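You operate a simulated robot arm through the tools that you are given. There is no shell and no other tool. Be economical: measure what you need, move in short steps, check, and stop when the job is done.

Carry out the task below with a simulated two-armed robot. There is one attempt and no reset: what you move stays moved.

## Task
Clean the smear off the acrylic panel in the panel case.
Fine: spray it first, six puffs at most; the desk spray stays put; wipe with the blue cloth, put it back and shut the lid. What is to be rubbed or washed off counts as gone when no trace of it is left.

Only the result counts: the job must be done as asked and must still hold three seconds after the hand-in. Knocking over, shifting, dropping, spilling or breaking anything else fails it. Lids that push on must go on centred and level and be pressed home; caps that screw on are set level and turned clockwise until they are tight. Flat cloth is picked up by pressing the open fingertips on it (5 to 10 N) and closing them slowly along it; thin cloth reads only 2 to 8 mm in the jaws.

## Robot
Two 7-joint arms with fingered hands on one trunk, on a carriage that runs on a rail from [0, -483] to [0, 1397] (x, y) and turns from -214 to 118 degrees about z. Base frame: it is fixed where the carriage stands at the start and does not move with it; the origin is on the floor, on the carriage's upright axis, x ahead of it, y to its left, z up. Lengths are in mm, angles in degrees, forces in N, time in s.
The left shoulder is at the start at [70, 188, 1173], the right one opposite. With the tool pointing down near the work surface each hand reaches from about 100 to 820 mm from the robot's upright axis, wherever it stands, measured 20 degrees to its own side. Places, roughly: blue cloth (9x5x3 cm) [600, 0, 800]; cream nozzle [700, -200, 900]; panel case lid [600, -400, 800]; red bottle [500, 5500, 750]. Payload 4 kg a hand.
The tool frame of a hand sits at the grasp point between the pads (the TCP): z along the fingers, y along the line on which they close. The tips reach 26 mm beyond it. Largest opening 132 mm; the body of the gripper starts 73 mm behind the TCP. The gripper is a hand of 4 fingers: y runs from the thumb to the fingers, the wrist lies at [0, 0, -224] in the tool frame.
Orientation is that of the tool frame in the base frame, as a unit quaternion [w, x, y, z]. With the fingers straight down and closing along the base's y, the tool's x points along the base's -x, its y along +y and its z along -z.

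## Interface
- The arms move only by the tool move_arm. It takes "left_deltas", "right_deltas" or both (then of equal length, played together; a hand with none holds still); each is a list of rows, each a list of 2 entries, a list of its own where there are three numbers: the shift along the tool's x, y, z in mm, then the turn, a rotation vector about the tool's x, y, z in degrees. In form: [[[tx, ty, tz], [wx, wy, wz]], ...]. A call has 1 to 12 rows; each row shifts and turns the commanded pose from where the row before left it, along the tool's axes as they then stand. Each row takes 0.2 s and may step no farther than 50 mm and 8.6 degrees from the row before; otherwise, the whole call is refused. Where a pose cannot be reached the arm comes as near as it can. A force on the tool above 90 N (or 10 N above the force at the start of the call, whichever is more), or a blocked arm, ends the call early, and 0.2 s more pass. In this call time passes only in rows, and 0.2 s behind the last. It gives the time, the measured TCP pose, the force on the tool (base axes), the opening and the grip force at its end, in the units of the frame above (readings bear some noise), with the torque about the TCP (base axes, N m) and any sound that the robot's microphone picked up.
- Cameras (640 x 400 px; columns grow to the right, rows downward): "scene" is now at [134.6, -29.6, 1408.3]; the picture's right is [-0.33, -0.94, 0.00], its down [-0.50, 0.18, -0.85] and it looks along [0.80, -0.28, -0.53] (base axes); focal length 288 px, centre (320, 200). "left" rides on the left gripper at [-73, 6, -93] in its tool frame; the picture's right is [-0.08, -1.00, 0.00], its down [0.78, -0.06, -0.62] and it looks along [0.61, -0.05, 0.79] (tool axes); focal length 230 px, centre (320, 200). "right" rides on the right gripper at [73, 6, -94] in its tool frame; the picture's right is [-0.08, 1.00, 0.00], its down [-0.79, -0.06, -0.62] and it looks along [-0.61, -0.05, 0.79] (tool axes); focal length 230 px, centre (320, 200). There is no depth. A picture from a camera that has moved, and an enlarged one, comes with that camera's place and axes in the base frame and with its lens.
- grab_frame(camera): a new picture of that camera. No time passes.
- raise_lower(by): slides the trunk up (or, below 0, down) by that many mm; the arms and the scene camera ride with it, the base frame stays. It gives what a move gives, with no picture.
- base_move(legs): drives the robot by 1 to 6 legs, each [ahead, left, turn to the left] in mm, mm and degrees, along the robot's own axes; the way and the turn of a leg run together, so that a leg with both is an arc; at most 1500 mm and 180 degrees a leg. The arms and the cameras ride along, it lands a little off, and it stops where it bumps. It keeps to its track: a leg is cut to what the track allows. It gives what a move gives.
- curl_fingers(finger1, finger2, finger3, thumb_bend, hand): sets how far each is bent, from 0 (flat) to 1 (curled in); at 0.3 the hand is open as for a grip, at 0.7 the pads meet at the TCP. One left out holds its place. A second passes; each finger stops where it meets its share of the squeeze, and holds until it gets a number again. It is the only way to open and close the hand. It gives what a move gives, with no picture; readings hold the bend of each and the force on the fingers (four entries, about 0 where the hand has none), thumb and palm.
- turn_head(pan, tilt): turns the head with the scene camera to pan (to the left, within 86 degrees either way) and tilt (down, from -29 to 69), counted from straight ahead of the robot. It gives what a move gives.
- enlarge(camera, box): a new picture of the part [left, top, right, bottom] of that camera's present view, enlarged. No time passes.
- finish_job(): hands the job in; it is judged then, once.

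Work in short steps. Places have to be worked out from the pictures, the camera data and where the tool is seen: move nearer, look again, correct. Check each grasp and each placing, and mend what went wrong. You have 120 turns and 92 pictures in all, those below and enlarged ones among them. Open the grippers and draw the arms clear of the work before you hand the job in, unless the task says otherwise; then end with one line.

The tools are called after "Emit:" as name(argument=value, ...) on one line, values as JSON. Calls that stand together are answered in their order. move_arm: Moves the arms, as the interface text tells. Its arguments: {"type":"object","properties":{"left_deltas":{"type":"array"},"right_deltas":{"type":"array"}},"required":[]} The other tools are called the same way: raise_lower (by) slides the trunk up or down; curl_fingers (finger1, finger2, finger3, thumb_bend, hand) moves the fingers one by one; base_move (legs) drives the base; turn_head (pan, tilt) turns the head that bears the scene camera; grab_frame (camera) takes a picture; enlarge (camera, box) takes an enlarged picture of a part of a camera's view; finish_job () hands the job in.

At the start:

```text
time_s: 0.0
left_tool_pos: [483.2, -9.5, 1225.8]
left_tcp_rot: [0.0, 0.0, 1.0, 0.0]
left_ft_force: [-0.4, -0.8, 0.1]
left_ft_torque: [-0.02, -0.03, 0.0]
left_width: 131.8
left_grip_force: 0.1
left_shape: jaw
left_bend: [0.3, 0.3, 0.3, 0.3]
left_finger forces: [0.1, 0.1, 0.0, 0.0, 0.1, 0.1]
right_tool_pos: [386.3, -403.9, 1192.9]
right_tcp_rot: [0.001, -0.001, 1.0, 0.0]
right_ft_force: [0.0, -0.4, 0.3]
right_ft_torque: [-0.01, -0.02, 0.0]
right_width: 131.9
right_grip_force: 0.1
right_shape: jaw
right_bend: [0.3, 0.3, 0.3, 0.3]
right_finger forces: [0.0, 0.0, 0.0, 0.0, 0.1, 0.0]
trunk travel left (down, up): [-650.0, 290.0]
robot x, y, heading: [-1.3, -4.6, -0.3]
head pan, tilt: [-19.5, 31.9]
```

scene: 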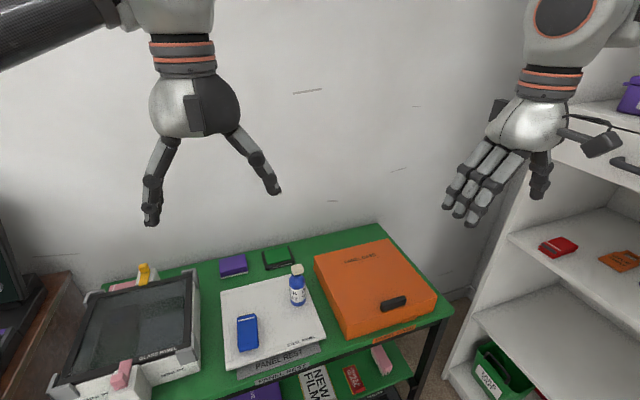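
right: 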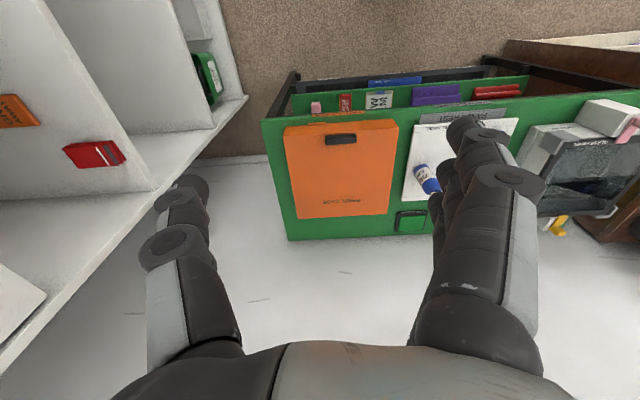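
left: 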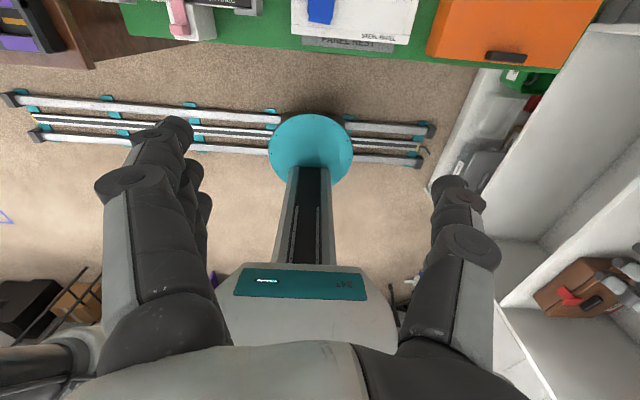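

I'll look closer at the table first: the case, the bottle and the cloth.

Emit:
enlarge(camera="scene", box=[200, 220, 460, 390])

Emit:
turn_head(pan=-20, tilt=55)

Emit:
grab_frame(camera="scene")

```text
2.35 times, centred on (330, 305) of scene
camera zoom: at [134.6, -29.6, 1408.3], right [-0.33, -0.94, 0.0], down [-0.5, 0.18, -0.85], along [0.8, -0.28, -0.53], focal length 678 px, centre (296, -47)
```

zoom: 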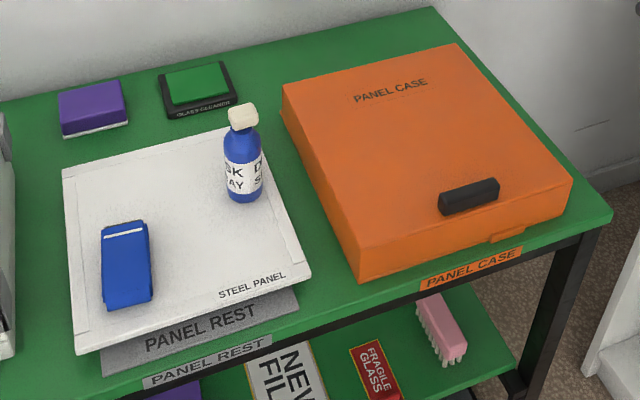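

```text
time_s: 0.9
left_tool_pos: [485.1, -9.4, 1225.1]
left_tcp_rot: [0.0, 0.0, 1.0, 0.0]
left_ft_force: [0.9, -0.1, 0.8]
left_ft_torque: [0.01, -0.02, -0.05]
left_width: 131.9
left_grip_force: 0.0
left_shape: jaw
left_bend: [0.3, 0.3, 0.3, 0.3]
left_finger forces: [0.0, 0.1, 0.1, 0.1, 0.1, 0.1]
right_tool_pos: [386.9, -403.2, 1192.9]
right_tcp_rot: [0.001, 0.0, 1.0, 0.001]
right_ft_force: [-0.1, -0.3, -0.6]
right_ft_torque: [-0.03, 0.0, 0.01]
right_width: 132.1
right_grip_force: 0.2
right_shape: jaw
right_bend: [0.3, 0.3, 0.3, 0.3]
right_finger forces: [0.1, 0.0, 0.1, 0.0, 0.0, 0.1]
trunk travel left (down, up): [-650.0, 290.0]
robot x, y, heading: [-0.9, -4.8, 0.0]
head pan, tilt: [-20.0, 55.0]
```

```text
87 pictures are left
camera scene: at [117.9, -24.3, 1375.3], right [-0.34, -0.94, 0.0], down [-0.77, 0.28, -0.57], along [0.54, -0.2, -0.82], focal length 288 px, centre (320, 200)
```

scene: 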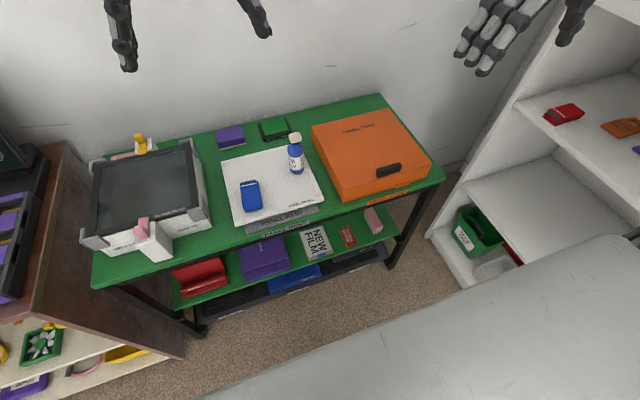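

The desk spray bottle stands on the steel panel next to the orange case. I'll zoom in on the bottle's nozzle and label, and on the lid's handle and edges.

Emit:
enlarge(camera="scene", box=[255, 115, 335, 185])

Emit:
enlarge(camera="scene", box=[305, 95, 445, 215])

Emit:
enlarge(camera="right", box=[260, 60, 540, 250])

```text
5.71 times, centred on (295, 150) of scene
camera zoom: at [117.9, -24.3, 1375.3], right [-0.34, -0.94, 0.0], down [-0.77, 0.28, -0.57], along [0.54, -0.2, -0.82], focal length 1646 px, centre (463, 486)
```

zoom: 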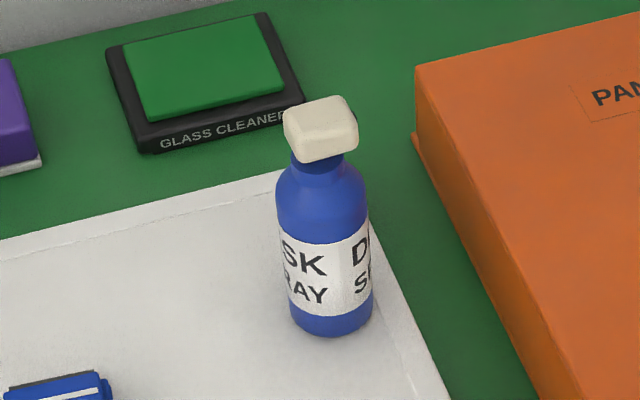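

```text
3.33 times, centred on (375, 155) of scene
camera zoom: at [117.9, -24.3, 1375.3], right [-0.34, -0.94, 0.0], down [-0.77, 0.28, -0.57], along [0.54, -0.2, -0.82], focal length 960 px, centre (137, 350)
```

zoom: 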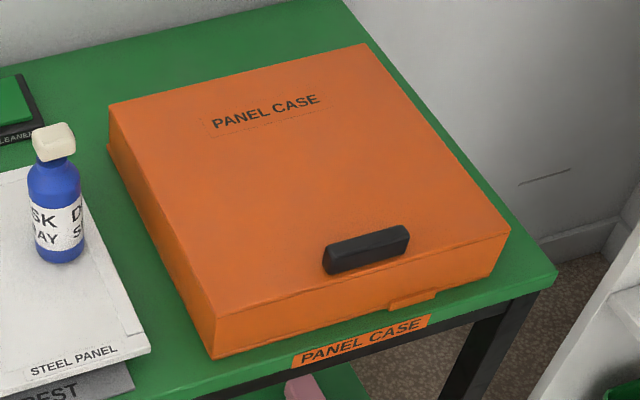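

```text
2.11 times, centred on (400, 155) of right
camera zoom: at [313.0, -397.2, 1285.5], right [0.08, 1.0, 0.0], down [0.78, -0.06, 0.62], along [0.62, -0.05, -0.79], focal length 484 px, centre (152, 295)
```

zoom: 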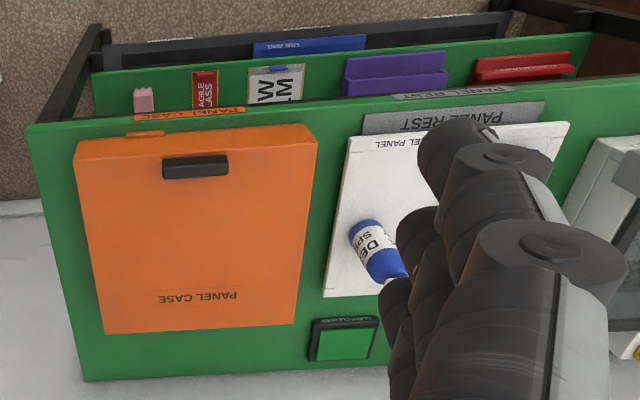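

Triangulating: the lid handle is near [527, -368, 800], the case spans about x 515–765, y -495..-235, and the nozzle is at about [660, -155, 865]. Next I turn the right hand 90° so it closes along base x, and lower it somewhat.

Emit:
move_arm(right_deltas=[[[0, 0, 15], [0, 0, 8.2]], [[0, 0, 15], [0, 0, 8.2]], [[0, 0, 15], [0, 0, 8.2]], [[0, 0, 15], [0, 0, 8.2]], [[0, 0, 15], [0, 0, 8.2]], [[0, 0, 15], [0, 0, 8.2]], [[0, 0, 15], [0, 0, 8.2]], [[0, 0, 15], [0, 0, 8.2]], [[0, 0, 15], [0, 0, 8.2]], [[0, 0, 15], [0, 0, 8.1]], [[0, 0, 15], [0, 0, 8.1]]])

Emit:
grab_frame(camera="right")

```text
time_s: 3.3
left_tool_pos: [484.2, -10.3, 1225.0]
left_tcp_rot: [0.0, -0.001, 1.0, 0.001]
left_ft_force: [0.2, -0.4, -1.4]
left_ft_torque: [0.05, -0.02, 0.01]
left_width: 131.8
left_grip_force: 0.1
left_shape: jaw
left_bend: [0.3, 0.3, 0.3, 0.3]
left_finger forces: [0.0, 0.0, 0.0, 0.0, 0.0, 0.1]
right_tool_pos: [391.1, -453.6, 1023.7]
right_tcp_rot: [-0.007, 0.704, 0.711, 0.008]
right_ft_force: [-0.1, 0.3, -0.2]
right_ft_torque: [0.02, 0.01, -0.04]
right_width: 131.8
right_grip_force: 0.1
right_shape: jaw
right_bend: [0.3, 0.3, 0.3, 0.3]
right_finger forces: [0.0, 0.0, 0.0, 0.0, 0.1, 0.1]
right hand out of reach, approached as far as the arm can: row 10, 11
trunk travel left (down, up): [-650.0, 290.0]
robot x, y, heading: [-0.6, -1.2, 0.3]
head pan, tilt: [-20.0, 55.0]
```

```text
83 pictures are left
camera right: at [395.7, -382.4, 1118.6], right [1.0, -0.07, 0.0], down [-0.05, -0.8, 0.6], along [-0.04, -0.6, -0.8], focal length 230 px, centre (320, 200)
```

right: 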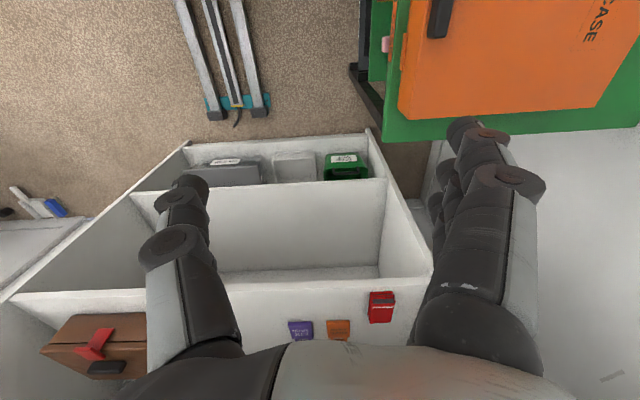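

The last rows met the reach limit and the hand drifted in y. I move it forward over the handle, where reach should be better, and check.

Emit:
move_arm(right_deltas=[[[10, 34, 15], [0, 0, 0]], [[10, 34, 15], [0, 0, 0]], [[10, 34, 15], [0, 0, 0]], [[5, 34, 15], [0, 0, 0]]])

Emit:
grab_frame(camera="right")

```text
time_s: 4.3
left_tool_pos: [485.9, -10.2, 1224.2]
left_tcp_rot: [-0.001, 0.0, 1.0, 0.0]
left_ft_force: [-0.4, 0.8, -0.2]
left_ft_torque: [-0.01, -0.03, -0.03]
left_width: 132.1
left_grip_force: 0.0
left_shape: jaw
left_bend: [0.3, 0.3, 0.3, 0.3]
left_finger forces: [0.0, 0.0, 0.1, 0.1, 0.1, 0.0]
right_tool_pos: [530.2, -449.7, 961.8]
right_tcp_rot: [-0.003, 0.706, 0.708, 0.003]
right_ft_force: [0.4, -0.4, -0.6]
right_ft_torque: [0.0, 0.03, -0.01]
right_width: 131.9
right_grip_force: 0.1
right_shape: jaw
right_bend: [0.3, 0.3, 0.3, 0.3]
right_finger forces: [0.0, 0.0, 0.0, 0.1, 0.0, 0.0]
right hand out of reach, approached as far as the arm can: row 1, 2, 3, 4
trunk travel left (down, up): [-650.0, 290.0]
robot x, y, heading: [1.6, -1.9, -0.2]
head pan, tilt: [-20.0, 55.0]
```

```text
82 pictures are left
camera right: at [536.0, -376.5, 1055.1], right [1.0, -0.07, 0.0], down [-0.06, -0.79, 0.61], along [-0.05, -0.61, -0.79], focal length 230 px, centre (320, 200)
```

right: 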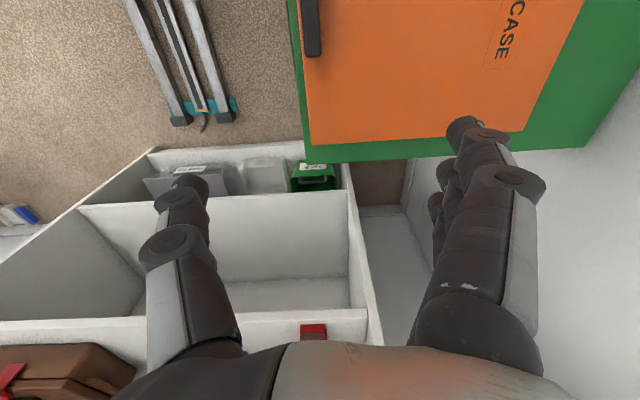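

The right hand can't get left of y≈-450 in this orientation, so I drive the carriage 83 mm to the left to put it over the handle, then look.

Emit:
base_move(legs=[[0, 83, 0]])

Emit:
grab_frame(camera="right")

Emit:
grab_frame(camera="scene")

```text
time_s: 5.3
left_tool_pos: [484.6, 71.0, 1224.2]
left_tcp_rot: [0.0, 0.0, 1.0, 0.002]
left_ft_force: [0.0, -0.7, -0.9]
left_ft_torque: [0.03, 0.02, -0.02]
left_width: 132.0
left_grip_force: 0.1
left_shape: jaw
left_bend: [0.3, 0.3, 0.3, 0.3]
left_finger forces: [0.1, 0.0, 0.0, 0.1, 0.1, 0.0]
right_tool_pos: [528.8, -367.6, 962.1]
right_tcp_rot: [-0.003, 0.706, 0.708, 0.005]
right_ft_force: [-0.7, -0.3, -0.4]
right_ft_torque: [0.02, 0.03, 0.01]
right_width: 131.7
right_grip_force: 0.0
right_shape: jaw
right_bend: [0.3, 0.3, 0.3, 0.3]
right_finger forces: [0.0, 0.1, 0.0, 0.0, 0.1, 0.0]
trunk travel left (down, up): [-650.0, 290.0]
robot x, y, heading: [1.8, 83.7, -0.1]
head pan, tilt: [-20.0, 55.0]
```

```text
81 pictures are left
camera right: at [533.9, -295.2, 1055.7], right [1.0, -0.07, 0.0], down [-0.06, -0.79, 0.61], along [-0.04, -0.61, -0.79], focal length 230 px, centre (320, 200)
```

right: 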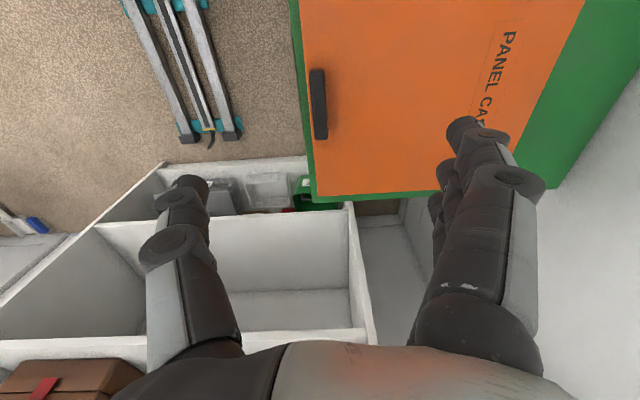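

```text
80 pictures are left
camera scene: at [118.3, 56.6, 1375.1], right [-0.34, -0.94, 0.0], down [-0.77, 0.28, -0.57], along [0.54, -0.2, -0.82], focal length 288 px, centre (320, 200)
```

scene: 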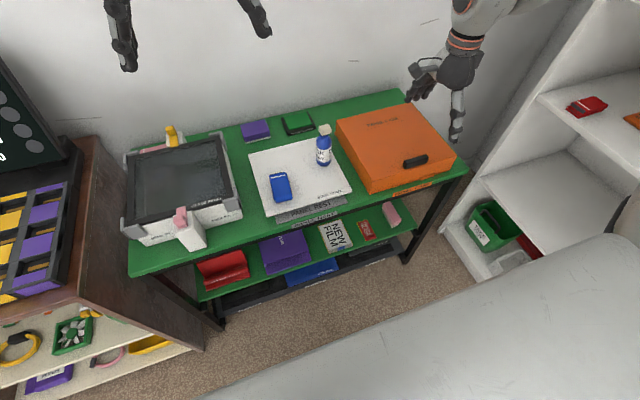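

The hand is well placed over the handle (centre ≈[528, -363, 800]). I pre-close the fingers part way and go down to just above it.

Emit:
curl_fingers(hand="right", finger1=0.5, finger2=0.5, finger3=0.5, thumb_bend=0.5)

Emit:
move_arm(right_deltas=[[[0, 0, 40], [0, 0, 0]], [[0, 0, 40], [0, 0, 0]], [[0, 0, 30], [0, 0, 0]]])

Emit:
grab_frame(camera="right")

Emit:
enlarge(camera="scene", box=[330, 70, 490, 200])

```text
time_s: 6.3
left_tool_pos: [483.8, 71.4, 1224.8]
left_tcp_rot: [0.0, 0.0, 1.0, 0.0]
left_ft_force: [0.1, -0.4, -1.0]
left_ft_torque: [0.01, -0.04, -0.02]
left_width: 132.0
left_grip_force: 0.0
left_shape: jaw
left_bend: [0.3, 0.3, 0.3, 0.3]
left_finger forces: [0.0, 0.1, 0.0, 0.1, 0.0, 0.0]
right_tool_pos: [529.2, -367.9, 962.0]
right_tcp_rot: [-0.002, 0.706, 0.708, 0.003]
right_ft_force: [-0.3, -0.4, 0.2]
right_ft_torque: [0.0, 0.0, 0.0]
right_width: 71.5
right_grip_force: 0.0
right_shape: fingers
right_bend: [0.5, 0.5, 0.5, 0.5]
right_finger forces: [0.1, 0.1, 0.0, 0.0, 0.0, 0.1]
trunk travel left (down, up): [-650.0, 290.0]
robot x, y, heading: [0.7, 80.5, 0.1]
head pan, tilt: [-20.0, 55.0]
```

```text
time_s: 7.1
left_tool_pos: [484.2, 71.7, 1224.9]
left_tcp_rot: [0.001, 0.0, 1.0, 0.0]
left_ft_force: [0.4, 0.1, 0.5]
left_ft_torque: [0.0, 0.02, -0.02]
left_width: 132.2
left_grip_force: 0.1
left_shape: jaw
left_bend: [0.3, 0.3, 0.3, 0.3]
left_finger forces: [0.1, 0.0, 0.0, 0.0, 0.1, 0.0]
right_tool_pos: [528.7, -367.3, 852.3]
right_tcp_rot: [-0.002, 0.706, 0.708, 0.004]
right_ft_force: [0.1, -0.5, 0.6]
right_ft_torque: [0.01, 0.04, 0.04]
right_width: 71.1
right_grip_force: 0.0
right_shape: fingers
right_bend: [0.5, 0.5, 0.5, 0.5]
right_finger forces: [0.1, 0.1, 0.0, 0.1, 0.0, 0.0]
trunk travel left (down, up): [-650.0, 290.0]
robot x, y, heading: [-2.7, 79.2, -0.1]
head pan, tilt: [-20.0, 55.0]
```

```text
79 pictures are left
camera right: at [533.0, -294.1, 945.9], right [1.0, -0.07, 0.0], down [-0.06, -0.79, 0.61], along [-0.04, -0.61, -0.79], focal length 230 px, centre (320, 200)
```

right: 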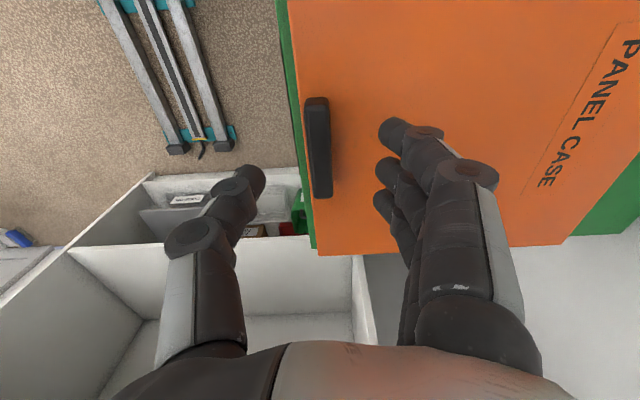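

```text
3.08 times, centred on (410, 135) of scene
camera zoom: at [118.3, 57.8, 1375.2], right [-0.34, -0.94, 0.0], down [-0.77, 0.28, -0.57], along [0.54, -0.2, -0.82], focal length 886 px, centre (43, 400)
```

zoom: 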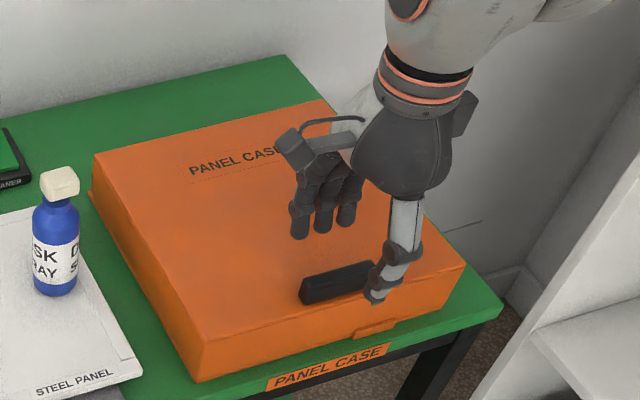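

Aligned with the handle; now I descend so the tips reach just above the lid surface and check the force.

Emit:
move_arm(right_deltas=[[[3, 0, 15], [0, 0, 0]], [[0, 0, 10], [0, 0, 0]], [[0, 0, 5], [0, 0, 0]]])

Emit:
enlarge(camera="right", box=[200, 80, 460, 260])

Emit:
enlarge(camera="scene", box=[370, 120, 470, 200])

```text
time_s: 7.9
left_tool_pos: [483.8, 72.9, 1224.7]
left_tcp_rot: [0.0, 0.001, 1.0, 0.001]
left_ft_force: [-0.8, 1.2, -0.7]
left_ft_torque: [-0.01, 0.0, 0.02]
left_width: 131.9
left_grip_force: 0.1
left_shape: jaw
left_bend: [0.3, 0.3, 0.3, 0.3]
left_finger forces: [0.0, 0.0, 0.1, 0.0, 0.0, 0.0]
right_tool_pos: [528.0, -363.4, 822.5]
right_tcp_rot: [-0.003, 0.705, 0.709, 0.004]
right_ft_force: [0.3, -1.0, -0.3]
right_ft_torque: [-0.01, 0.01, -0.03]
right_width: 71.3
right_grip_force: 0.1
right_shape: fingers
right_bend: [0.5, 0.5, 0.5, 0.5]
right_finger forces: [0.1, 0.1, 0.0, 0.1, 0.0, 0.0]
trunk travel left (down, up): [-650.0, 290.0]
robot x, y, heading: [0.0, 80.8, -0.1]
head pan, tilt: [-20.0, 55.0]
```

```text
2.22 times, centred on (330, 170) of right
camera zoom: at [533.4, -290.2, 916.2], right [1.0, -0.07, 0.0], down [-0.06, -0.79, 0.61], along [-0.04, -0.61, -0.79], focal length 511 px, centre (298, 267)
```

zoom: 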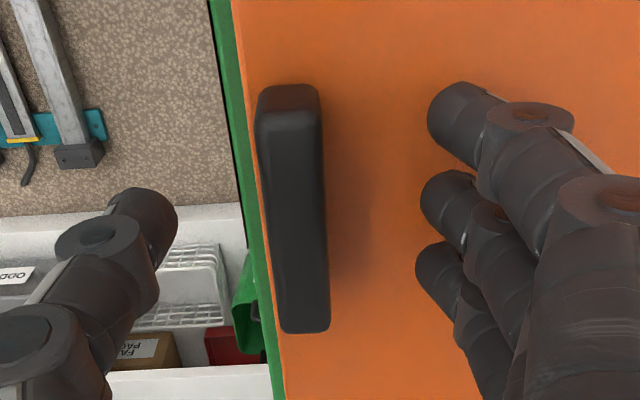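

```text
5.00 times, centred on (420, 160) of scene
camera zoom: at [117.7, 57.9, 1375.3], right [-0.34, -0.94, 0.0], down [-0.77, 0.28, -0.57], along [0.54, -0.2, -0.82], focal length 1440 px, centre (-180, 400)
```

zoom: 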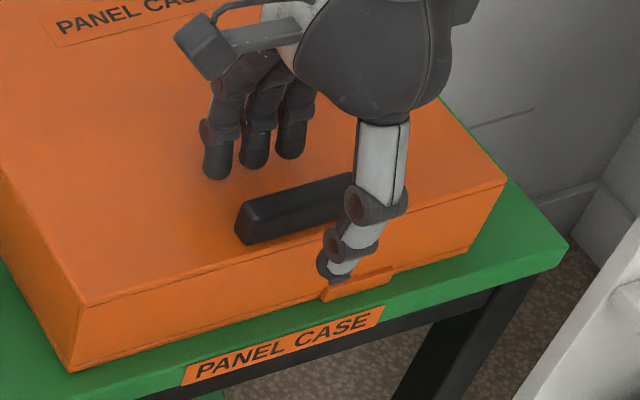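

Fingers are clear above the lid on the back side. I go down another 12 mm while watching force, then close.

Emit:
move_arm(right_deltas=[[[0, 0, 6], [0, 0, 0]], [[0, 0, 6], [0, 0, 0]]])

Emit:
curl_fingers(hand="right", finger1=0.75, finger2=0.75, finger3=0.75, thumb_bend=0.75)

Emit:
enlarge(camera="scene", box=[370, 120, 470, 200])

```text
time_s: 8.5
left_tool_pos: [480.4, 74.4, 1228.1]
left_tcp_rot: [0.002, 0.001, 1.0, -0.001]
left_ft_force: [0.2, 0.6, 0.2]
left_ft_torque: [0.0, 0.05, -0.05]
left_width: 131.8
left_grip_force: 0.1
left_shape: jaw
left_bend: [0.3, 0.3, 0.3, 0.3]
left_finger forces: [0.0, 0.0, 0.0, 0.0, 0.1, 0.0]
right_tool_pos: [527.5, -362.0, 814.2]
right_tcp_rot: [0.001, 0.707, 0.708, 0.005]
right_ft_force: [-0.7, -6.4, 32.5]
right_ft_torque: [-0.44, -1.42, -0.31]
right_width: 72.0
right_grip_force: 16.4
right_shape: fingers
right_bend: [0.5, 0.51, 0.52, 0.5]
right_finger forces: [6.9, 11.2, 14.5, 0.0, 0.0, 0.1]
trunk travel left (down, up): [-650.0, 290.0]
robot x, y, heading: [0.3, 81.8, 0.1]
head pan, tilt: [-20.0, 55.0]
```

```text
time_s: 9.5
left_tool_pos: [483.9, 74.3, 1223.9]
left_tcp_rot: [0.0, 0.0, 1.0, 0.0]
left_ft_force: [0.3, -0.4, -0.1]
left_ft_torque: [-0.01, 0.0, 0.05]
left_width: 132.2
left_grip_force: 0.1
left_shape: jaw
left_bend: [0.3, 0.3, 0.3, 0.3]
left_finger forces: [0.1, 0.0, 0.0, 0.0, 0.1, 0.0]
right_tool_pos: [529.0, -361.8, 811.7]
right_tcp_rot: [-0.003, 0.706, 0.708, 0.003]
right_ft_force: [9.4, 7.9, 2.1]
right_ft_torque: [0.12, -0.1, 0.0]
right_width: 21.4
right_grip_force: 19.0
right_shape: fingers
right_bend: [0.72, 0.72, 0.72, 0.69]
right_finger forces: [7.4, 8.1, 8.0, 0.0, 14.1, 0.0]
trunk travel left (down, up): [-650.0, 290.0]
robot x, y, heading: [0.2, 82.4, -0.4]
head pan, tilt: [-20.0, 55.0]
```

```text
5.00 times, centred on (420, 160) of scene
camera zoom: at [119.0, 59.2, 1375.0], right [-0.34, -0.94, 0.0], down [-0.77, 0.28, -0.57], along [0.54, -0.2, -0.82], focal length 1440 px, centre (-180, 400)
```

zoom: 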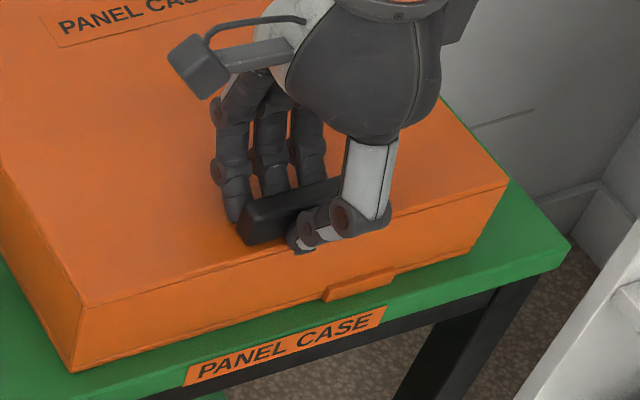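

Firm grip on the handle (21 mm, 19 N), lid top near z 786. I test the lid: a small lift with a slight turn, as if hinged at the back.

Emit:
move_arm(right_deltas=[[[0, 0, -8], [2, 0, 0]], [[0, 0, -8], [2, 0, 0]]])

Emit:
grab_frame(camera="scene")

```text
time_s: 10.1
left_tool_pos: [486.7, 72.6, 1224.0]
left_tcp_rot: [-0.002, -0.001, 1.0, 0.0]
left_ft_force: [-0.6, 0.7, 0.3]
left_ft_torque: [0.06, 0.03, -0.01]
left_width: 131.8
left_grip_force: 0.1
left_shape: jaw
left_bend: [0.3, 0.3, 0.3, 0.3]
left_finger forces: [0.0, 0.0, 0.0, 0.0, 0.0, 0.0]
right_tool_pos: [531.5, -362.7, 826.4]
right_tcp_rot: [-0.028, 0.705, 0.708, -0.022]
right_ft_force: [16.5, 10.9, -6.6]
right_ft_torque: [0.24, -0.34, 0.04]
right_width: 22.0
right_grip_force: 17.2
right_shape: fingers
right_bend: [0.71, 0.72, 0.72, 0.69]
right_finger forces: [8.4, 8.7, 8.6, 0.0, 8.4, 0.0]
trunk travel left (down, up): [-650.0, 290.0]
robot x, y, heading: [-1.3, 79.9, -0.1]
head pan, tilt: [-20.0, 55.0]
```

```text
74 pictures are left
camera scene: at [121.0, 59.0, 1374.9], right [-0.34, -0.94, 0.0], down [-0.77, 0.28, -0.57], along [0.54, -0.2, -0.82], focal length 288 px, centre (320, 200)
```

scene: 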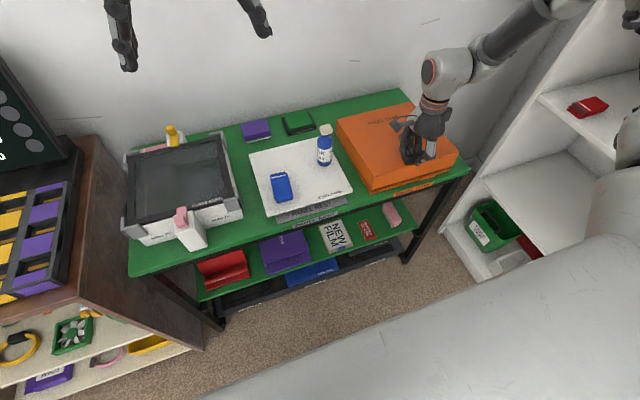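

Emit:
enlarge(camera="scene", box=[325, 80, 475, 200])

```text
3.33 times, centred on (400, 140) of scene
camera zoom: at [121.0, 59.0, 1374.9], right [-0.34, -0.94, 0.0], down [-0.77, 0.28, -0.57], along [0.54, -0.2, -0.82], focal length 960 px, centre (53, 400)
```

zoom: 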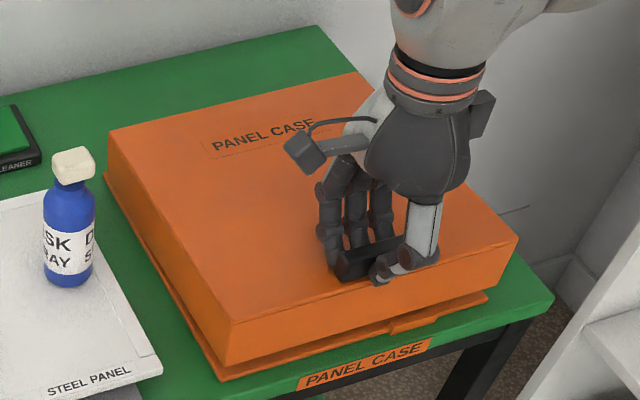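

The lid pivots at the back edge. I follow the arc (hinge near [765, ·, 740]), lifting in steps to about 28°.

Emit:
move_arm(right_deltas=[[[0, 8, -16], [4, 0, 0]], [[0, 5.5, -16.5], [4, 0, 0]], [[0, 5.5, -16.5], [4, 0, 0]], [[0, 5.5, -16.5], [4, 0, 0]], [[0, 5.5, -16.5], [4, 0, 0]], [[0, 5.5, -16.5], [4, 0, 0]]])

Emit:
grab_frame(camera="scene")

```text
time_s: 11.5
left_tool_pos: [489.0, 72.1, 1220.0]
left_tcp_rot: [-0.003, 0.0, 1.0, 0.0]
left_ft_force: [-0.3, 0.3, 0.5]
left_ft_torque: [-0.01, -0.03, -0.01]
left_width: 131.7
left_grip_force: 0.1
left_shape: jaw
left_bend: [0.3, 0.3, 0.3, 0.3]
left_finger forces: [0.1, 0.0, 0.0, 0.0, 0.0, 0.0]
right_tool_pos: [570.3, -369.4, 920.7]
right_tcp_rot: [-0.173, 0.684, 0.689, -0.168]
right_ft_force: [22.2, 13.7, -19.1]
right_ft_torque: [0.4, -0.43, 0.13]
right_width: 25.8
right_grip_force: 13.5
right_shape: fingers
right_bend: [0.63, 0.64, 0.64, 0.75]
right_finger forces: [9.6, 9.2, 9.2, 0.1, 0.1, 0.0]
right hand out of reach, approached as far as the arm can: row 4, 6
trunk travel left (down, up): [-650.0, 290.0]
robot x, y, heading: [2.8, 80.7, -0.1]
head pan, tilt: [-20.0, 55.0]
```

```text
72 pictures are left
camera scene: at [123.3, 57.8, 1374.4], right [-0.34, -0.94, 0.0], down [-0.77, 0.28, -0.57], along [0.54, -0.2, -0.82], focal length 288 px, centre (320, 200)
```

scene: 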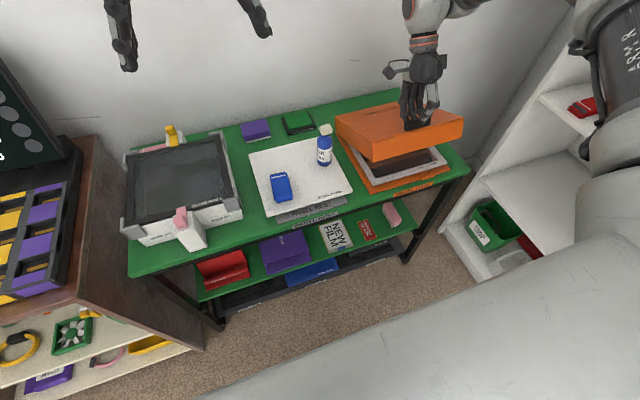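

The lid is about 25° open, the case holds a framed panel inside, and the right hand is at its reach limit. I keep holding it and bring the left hand, closed and pointing forward, to push the lid on from below.

Emit:
move_arm(left_deltas=[[[0, 0, 0], [0, -8.2, 0]], [[0, 0, 0], [0, -8.2, 0]], [[0, 0, 0], [0, -8.2, 0]], [[0, 0, 0], [0, -8.2, 0]], [[0, 0, 0], [0, -8.2, 0]], [[0, 0, 0], [0, -8.2, 0]], [[0, 0, 0], [0, -8.2, 0]], [[0, 0, 0], [0, -8.2, 0]], [[0, 0, 0], [0, -8.2, 0]], [[0, 0, 0], [0, -8.1, 0]], [[0, 0, 0], [0, -8.1, 0]]])

Emit:
curl_fingers(hand="left", finger1=0.66, finger2=0.66, finger3=0.66, thumb_bend=0.66)

```text
time_s: 13.9
left_tool_pos: [488.2, 71.1, 1223.4]
left_tcp_rot: [0.706, 0.0, 0.708, 0.0]
left_ft_force: [0.9, -0.2, 0.0]
left_ft_torque: [-0.02, 0.0, -0.02]
left_width: 132.0
left_grip_force: 0.0
left_shape: jaw
left_bend: [0.3, 0.3, 0.3, 0.3]
left_finger forces: [0.1, 0.0, 0.0, 0.1, 0.1, 0.0]
right_tool_pos: [570.3, -369.5, 921.7]
right_tcp_rot: [-0.175, 0.683, 0.689, -0.167]
right_ft_force: [22.9, 8.7, -18.8]
right_ft_torque: [0.26, -0.45, 0.09]
right_width: 26.2
right_grip_force: 14.0
right_shape: fingers
right_bend: [0.63, 0.64, 0.64, 0.75]
right_finger forces: [9.7, 9.1, 9.1, 0.1, 0.1, 0.0]
trunk travel left (down, up): [-650.0, 290.0]
robot x, y, heading: [-1.4, 82.4, -0.1]
head pan, tilt: [-20.0, 55.0]
```

```text
time_s: 14.9
left_tool_pos: [488.9, 71.5, 1223.3]
left_tcp_rot: [0.705, 0.0, 0.709, 0.001]
left_ft_force: [-0.7, 0.1, -0.2]
left_ft_torque: [-0.01, -0.04, 0.0]
left_width: 23.5
left_grip_force: 0.1
left_shape: fingers
left_bend: [0.66, 0.66, 0.66, 0.66]
left_finger forces: [0.0, 0.0, 0.0, 0.0, 0.0, 0.0]
right_tool_pos: [570.1, -369.5, 920.9]
right_tcp_rot: [-0.174, 0.684, 0.688, -0.167]
right_ft_force: [21.1, 6.5, -19.5]
right_ft_torque: [0.23, -0.43, 0.1]
right_width: 26.2
right_grip_force: 13.5
right_shape: fingers
right_bend: [0.63, 0.64, 0.64, 0.75]
right_finger forces: [9.4, 9.0, 9.0, 0.0, 0.1, 0.0]
trunk travel left (down, up): [-650.0, 290.0]
robot x, y, heading: [-3.2, 83.0, -0.1]
head pan, tilt: [-20.0, 55.0]
```

Now I yaw the left hand to the right by 34° and bring it down in front of the case opening.

Emit:
move_arm(left_deltas=[[[41, 0, 0], [8.5, 0, 0]], [[41, 0, 0], [8.5, 0, 0]], [[41, 0, 0], [8.5, 0, 0]], [[41, 0, 0], [8.5, 0, 0]], [[29, -37.5, 12], [0, 0, 0]], [[29, -37.5, 12], [0, 0, 0]], [[29, -37.5, 12], [0, 0, 0]], [[29, -37.5, 12], [0, 0, 0]], [[29, -37.5, 12], [0, 0, 0]], [[29, -37.5, 12], [0, 0, 0]], [[29, -37.5, 12], [0, 0, 0]], [[29, -37.5, 12], [0, 0, 0]]])

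Emit:
grab_frame(camera="scene")

Emit:
grab_frame(camera="left")

```text
time_s: 17.5
left_tool_pos: [421.1, -153.6, 1065.2]
left_tcp_rot: [0.673, 0.208, 0.68, -0.206]
left_ft_force: [0.2, -0.2, 0.1]
left_ft_torque: [-0.01, -0.01, -0.02]
left_width: 22.8
left_grip_force: 0.1
left_shape: fingers
left_bend: [0.66, 0.66, 0.66, 0.66]
left_finger forces: [0.0, 0.0, 0.0, 0.0, 0.0, 0.0]
left hand out of reach, approached as far as the arm can: row 4, 5, 6, 7, 8, 9, 10, 11, 12
right_tool_pos: [569.7, -371.2, 919.3]
right_tcp_rot: [-0.175, 0.683, 0.689, -0.168]
right_ft_force: [19.4, -8.3, -16.8]
right_ft_torque: [-0.25, -0.41, -0.1]
right_width: 25.8
right_grip_force: 12.5
right_shape: fingers
right_bend: [0.63, 0.64, 0.64, 0.75]
right_finger forces: [8.7, 8.1, 7.9, 0.0, 0.0, 0.1]
trunk travel left (down, up): [-650.0, 290.0]
robot x, y, heading: [1.7, 83.1, 0.1]
head pan, tilt: [-20.0, 55.0]
```

```text
71 pictures are left
camera scene: at [123.0, 55.1, 1374.6], right [-0.34, -0.94, 0.0], down [-0.77, 0.28, -0.57], along [0.54, -0.19, -0.82], focal length 288 px, centre (320, 200)
```

scene: 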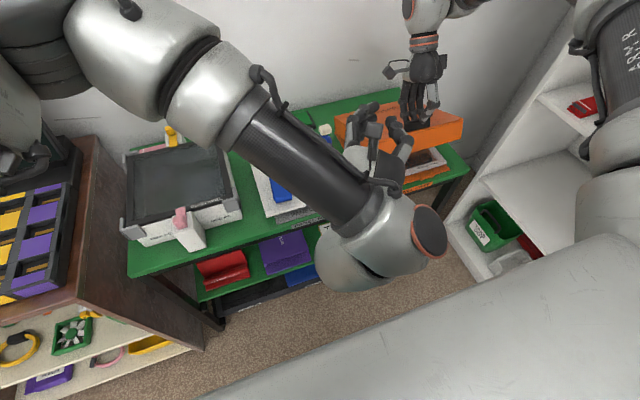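

```text
70 pictures are left
camera left: at [347.5, -97.3, 1137.8], right [-0.56, -0.83, 0.08], down [-0.55, 0.3, -0.78], along [0.62, -0.48, -0.62], focal length 230 px, centre (320, 200)
```

left: 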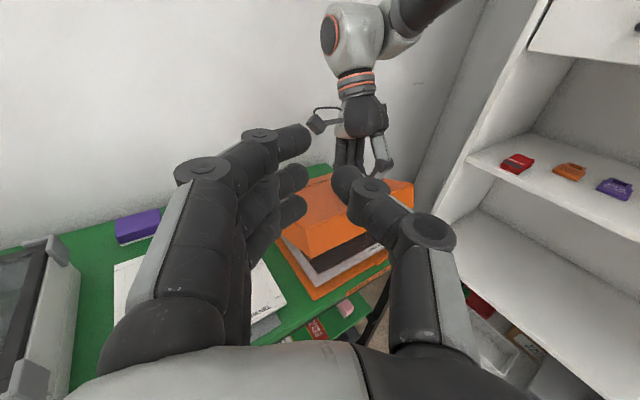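

The left arm can't get low with the hand horizontal. I pitch it about 41° down and see whether it can then reach lower.

Emit:
move_arm(left_deltas=[[[0, 0, 0], [0, 8.2, 0]], [[0, 0, 0], [0, 8.2, 0]], [[0, 0, 0], [0, 8.2, 0]], [[0, 0, 0], [0, 8.2, 0]], [[0, 0, 0], [0, 8.2, 0]]])

```text
time_s: 18.7
left_tool_pos: [422.7, -153.8, 1064.8]
left_tcp_rot: [0.393, 0.266, 0.872, -0.12]
left_ft_force: [0.5, 0.1, -0.7]
left_ft_torque: [-0.02, -0.01, 0.01]
left_width: 22.8
left_grip_force: 0.0
left_shape: fingers
left_bend: [0.66, 0.66, 0.66, 0.66]
left_finger forces: [0.1, 0.1, 0.1, 0.0, 0.1, 0.1]
right_tool_pos: [570.2, -371.5, 920.8]
right_tcp_rot: [-0.175, 0.683, 0.689, -0.168]
right_ft_force: [19.9, -8.9, -16.3]
right_ft_torque: [-0.29, -0.41, -0.15]
right_width: 25.8
right_grip_force: 12.2
right_shape: fingers
right_bend: [0.63, 0.64, 0.64, 0.75]
right_finger forces: [8.7, 8.0, 7.9, 0.0, 0.0, 0.0]
trunk travel left (down, up): [-650.0, 290.0]
robot x, y, heading: [-2.2, 82.2, 0.2]
head pan, tilt: [-20.0, 55.0]
```

Commanded poses are clamped to what was reached, and the pitched pose works. I move the left hand to just in front of the lid gap.

Emit:
move_arm(left_deltas=[[[16, -6.7, 41], [0, 0, 0]], [[16, -6.7, 41], [0, 0, 0]], [[16, -6.7, 41], [0, 0, 0]], [[16, -6.7, 41], [0, 0, 0]], [[16, -6.7, 41], [0, 0, 0]], [[16, -6.7, 41], [0, 0, 0]]])

Emit:
grab_frame(camera="left")

Emit:
grab_frame(camera="scene")

```text
time_s: 20.1
left_tool_pos: [499.1, -255.9, 830.0]
left_tcp_rot: [0.394, 0.267, 0.871, -0.121]
left_ft_force: [-5.0, 0.3, 0.3]
left_ft_torque: [0.01, -0.05, 0.04]
left_width: 19.3
left_grip_force: 2.0
left_shape: fingers
left_bend: [0.69, 0.66, 0.66, 0.66]
left_finger forces: [4.1, 0.0, 0.0, 0.1, 0.1, 0.0]
right_tool_pos: [570.2, -370.9, 920.7]
right_tcp_rot: [-0.174, 0.683, 0.689, -0.166]
right_ft_force: [22.0, -7.7, -19.4]
right_ft_torque: [-0.23, -0.51, -0.14]
right_width: 25.9
right_grip_force: 14.1
right_shape: fingers
right_bend: [0.63, 0.64, 0.64, 0.75]
right_finger forces: [9.8, 9.3, 9.3, 0.1, 0.0, 0.0]
trunk travel left (down, up): [-650.0, 290.0]
robot x, y, heading: [1.5, 79.3, 0.3]
head pan, tilt: [-20.0, 55.0]
```

```text
69 pictures are left
camera left: at [483.5, -238.6, 945.9], right [-0.52, -0.85, 0.06], down [-0.85, 0.5, -0.18], along [0.13, -0.14, -0.98], focal length 230 px, centre (320, 200)
```

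left: 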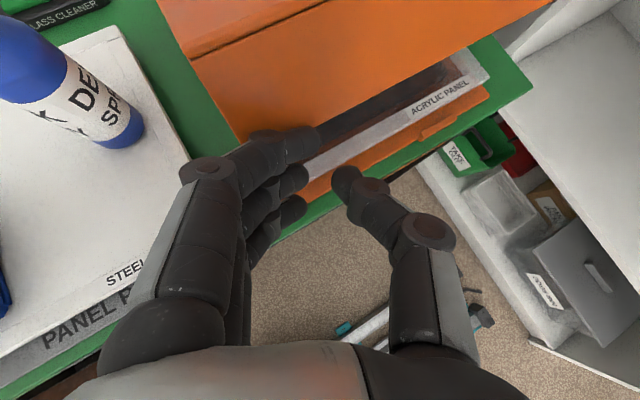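

```text
68 pictures are left
camera scene: at [122.4, 55.5, 1374.8], right [-0.34, -0.94, 0.0], down [-0.77, 0.28, -0.57], along [0.54, -0.19, -0.82], focal length 288 px, centre (320, 200)
```

scene: 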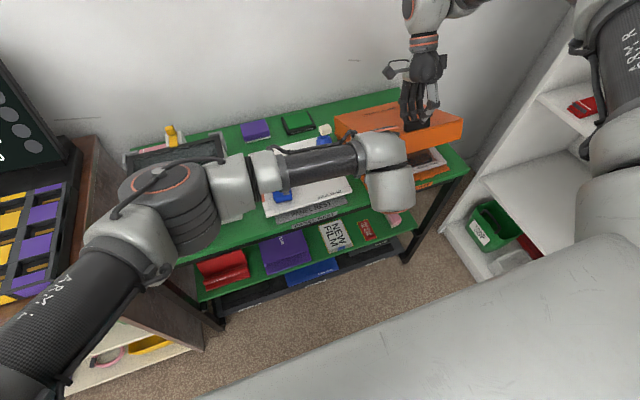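

Finger 1 touches the lid's front corner lightly. I back down lower and to the right, then slide in under the lid edge.

Emit:
move_arm(left_deltas=[[[18, -31, 5], [0, 0, 0]], [[8, 0, 20], [0, 0, 0]], [[-15, 11, 21], [0, 0, 0]], [[-15, 11, 21], [0, 0, 0]]])

Emit:
grab_frame(camera="left")

```text
time_s: 21.1
left_tool_pos: [543.4, -251.4, 788.6]
left_tcp_rot: [0.394, 0.265, 0.873, -0.117]
left_ft_force: [-3.0, 2.1, -3.1]
left_ft_torque: [-0.1, 0.01, 0.11]
left_width: 22.5
left_grip_force: 2.4
left_shape: fingers
left_bend: [0.66, 0.66, 0.66, 0.66]
left_finger forces: [4.4, 0.0, 0.0, 0.0, 0.0, 0.0]
left hand out of reach, approached as far as the arm can: row 1, 2, 3, 4
right_tool_pos: [569.9, -370.8, 921.0]
right_tcp_rot: [-0.175, 0.684, 0.688, -0.167]
right_ft_force: [22.1, -6.0, -15.4]
right_ft_torque: [-0.24, -0.49, -0.1]
right_width: 25.6
right_grip_force: 12.7
right_shape: fingers
right_bend: [0.64, 0.64, 0.64, 0.75]
right_finger forces: [8.8, 8.3, 8.5, 0.0, 0.0, 0.0]
trunk travel left (down, up): [-650.0, 290.0]
robot x, y, heading: [1.5, 84.7, 0.3]
head pan, tilt: [-20.0, 55.0]
```

```text
67 pictures are left
camera left: at [527.9, -235.1, 904.0], right [-0.51, -0.86, 0.05], down [-0.85, 0.49, -0.18], along [0.13, -0.14, -0.98], focal length 230 px, centre (320, 200)
```

left: 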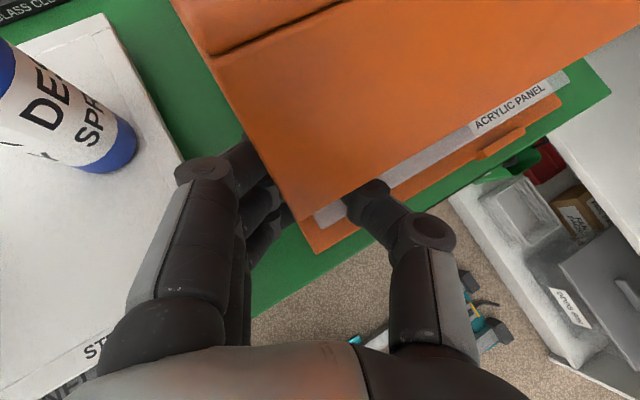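

The label reads "ACRYLIC PANEL" — right object. The left thumb is now under the lid's front-left corner; I lift it gently to take the load off the right hand.

Emit:
move_arm(left_deltas=[[[-12, 2, -8], [0, 0, 0]], [[-12, 2, -8], [0, 0, 0]], [[-12, 2, -8], [0, 0, 0]]])

Emit:
grab_frame(camera="left")

```text
time_s: 21.8
left_tool_pos: [541.1, -249.0, 812.9]
left_tcp_rot: [0.384, 0.261, 0.878, -0.115]
left_ft_force: [1.0, 3.4, -15.8]
left_ft_torque: [-0.29, 0.58, 0.19]
left_width: 27.1
left_grip_force: 7.2
left_shape: fingers
left_bend: [0.63, 0.66, 0.66, 0.66]
left_finger forces: [13.1, 0.0, 0.2, 0.1, 0.0, 0.0]
right_tool_pos: [580.3, -368.2, 929.2]
right_tcp_rot: [-0.163, 0.686, 0.692, -0.156]
right_ft_force: [28.5, -5.1, -8.6]
right_ft_torque: [-0.16, -0.73, -0.1]
right_width: 24.7
right_grip_force: 14.3
right_shape: fingers
right_bend: [0.65, 0.66, 0.66, 0.75]
right_finger forces: [10.1, 9.7, 9.6, 0.0, 0.0, 0.1]
trunk travel left (down, up): [-650.0, 290.0]
robot x, y, heading: [-0.3, 78.6, -0.1]
head pan, tilt: [-20.0, 55.0]
stopped in row 3 (left hand): the force on the tool passed its limit at 98 N (the readings are from after the stop); the commanded pose is now the measured one
```

```text
66 pictures are left
camera left: at [528.8, -233.4, 929.3], right [-0.5, -0.86, 0.06], down [-0.86, 0.49, -0.16], along [0.11, -0.13, -0.99], focal length 230 px, centre (320, 200)
```

left: 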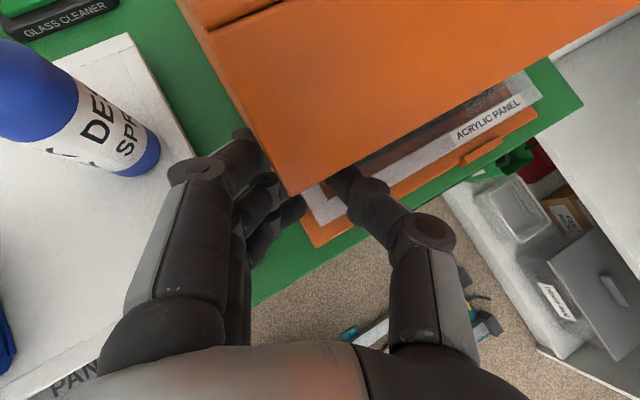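

The left hand now bears load and the right one was resisting it. I open the right hand and draw it away along its own axis while the left supports the lid.

Emit:
curl_fingers(hand="right", finger1=0.35, finger2=0.35, finger3=0.35, thumb_bend=0.35)

Emit:
move_arm(right_deltas=[[[0, 0, -40], [0, 0, 0]], [[0, 0, -40], [0, 0, 0]], [[0, 0, -40], [0, 0, 0]]])

Emit:
grab_frame(camera="left")

```text
time_s: 22.8
left_tool_pos: [538.9, -249.1, 816.7]
left_tcp_rot: [0.388, 0.263, 0.875, -0.119]
left_ft_force: [-1.5, 6.3, -1.0]
left_ft_torque: [-0.16, 0.01, 0.27]
left_width: 29.7
left_grip_force: 2.6
left_shape: fingers
left_bend: [0.63, 0.66, 0.66, 0.66]
left_finger forces: [5.7, 0.1, 0.1, 0.0, 0.0, 0.0]
right_tool_pos: [575.3, -366.6, 930.4]
right_tcp_rot: [-0.165, 0.686, 0.691, -0.158]
right_ft_force: [0.1, 0.5, 0.6]
right_ft_torque: [-0.01, 0.01, 0.0]
right_width: 119.5
right_grip_force: 0.1
right_shape: fingers
right_bend: [0.35, 0.35, 0.35, 0.35]
right_finger forces: [0.1, 0.3, 0.0, 0.1, 0.0, 0.0]
trunk travel left (down, up): [-650.0, 290.0]
robot x, y, heading: [-1.6, 83.5, 0.3]
head pan, tilt: [-20.0, 55.0]
```

```text
time_s: 23.6
left_tool_pos: [540.1, -249.9, 818.3]
left_tcp_rot: [0.388, 0.262, 0.876, -0.118]
left_ft_force: [0.4, 5.6, -1.2]
left_ft_torque: [-0.11, 0.02, 0.22]
left_width: 29.1
left_grip_force: 2.8
left_shape: fingers
left_bend: [0.63, 0.66, 0.66, 0.66]
left_finger forces: [5.2, 0.0, 0.0, 0.0, 0.0, 0.1]
right_tool_pos: [606.5, -368.3, 1041.0]
right_tcp_rot: [-0.164, 0.687, 0.691, -0.157]
right_ft_force: [0.0, -0.8, 0.6]
right_ft_torque: [0.0, -0.03, -0.04]
right_width: 119.6
right_grip_force: 0.1
right_shape: fingers
right_bend: [0.35, 0.35, 0.35, 0.35]
right_finger forces: [0.1, 0.0, 0.1, 0.0, 0.1, 0.0]
right hand out of reach, approached as far as the arm can: row 2, 3
trunk travel left (down, up): [-650.0, 290.0]
robot x, y, heading: [-1.7, 82.1, 0.2]
head pan, tilt: [-20.0, 55.0]
```

```text
65 pictures are left
camera left: at [525.3, -233.2, 933.6], right [-0.51, -0.86, 0.06], down [-0.86, 0.49, -0.17], along [0.11, -0.14, -0.98], focal length 230 px, centre (320, 200)
```

left: 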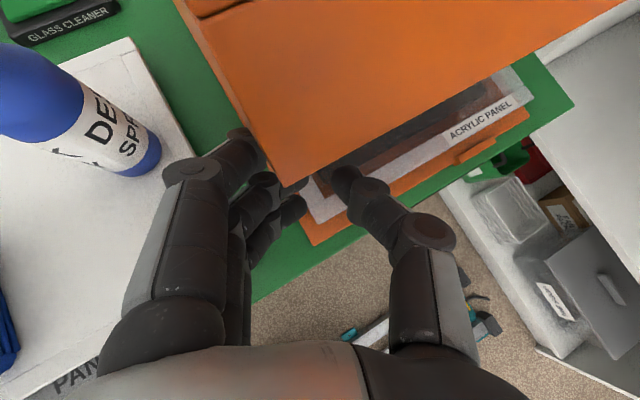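

The lid seems to hold itself by hinge friction (left sees only ~1 N). I withdraw the left hand gently toward the robot and check whether the lid stays.

Emit:
move_arm(left_deltas=[[[8, 0, 6], [0, 0, 0]], [[16, -16, -18], [0, 0, 0]], [[16, -16, -18], [0, 0, 0]], [[16, -16, -18], [0, 0, 0]], [[0, 0, -40], [0, 0, 0]], [[0, 0, -40], [0, 0, 0]], [[0, 20, -40], [0, 0, 0]], [[0, 20, -40], [0, 0, 0]]])

Emit:
grab_frame(camera="scene")

```text
time_s: 25.4
left_tool_pos: [374.4, -151.1, 917.4]
left_tcp_rot: [0.387, 0.263, 0.876, -0.118]
left_ft_force: [-0.1, -0.1, 0.6]
left_ft_torque: [0.03, 0.02, 0.02]
left_width: 22.8
left_grip_force: 0.0
left_shape: fingers
left_bend: [0.66, 0.66, 0.66, 0.66]
left_finger forces: [0.0, 0.0, 0.1, 0.0, 0.0, 0.0]
right_tool_pos: [608.2, -367.3, 1041.0]
right_tcp_rot: [-0.165, 0.685, 0.692, -0.158]
right_ft_force: [-0.8, -0.3, 0.4]
right_ft_torque: [-0.01, -0.01, 0.01]
right_width: 119.7
right_grip_force: 0.0
right_shape: fingers
right_bend: [0.35, 0.35, 0.35, 0.35]
right_finger forces: [0.1, 0.0, 0.1, 0.0, 0.0, 0.0]
trunk travel left (down, up): [-650.0, 290.0]
robot x, y, heading: [3.9, 80.0, 0.3]
head pan, tilt: [-20.0, 55.0]
```

```text
64 pictures are left
camera scene: at [117.2, 59.2, 1375.3], right [-0.34, -0.94, 0.0], down [-0.77, 0.28, -0.57], along [0.54, -0.2, -0.82], focal length 288 px, centre (320, 200)
```

scene: 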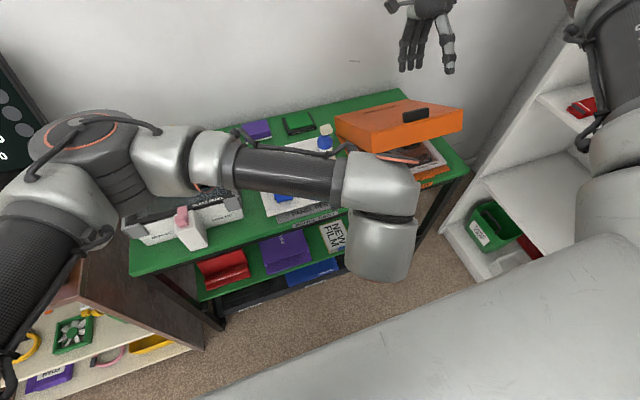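

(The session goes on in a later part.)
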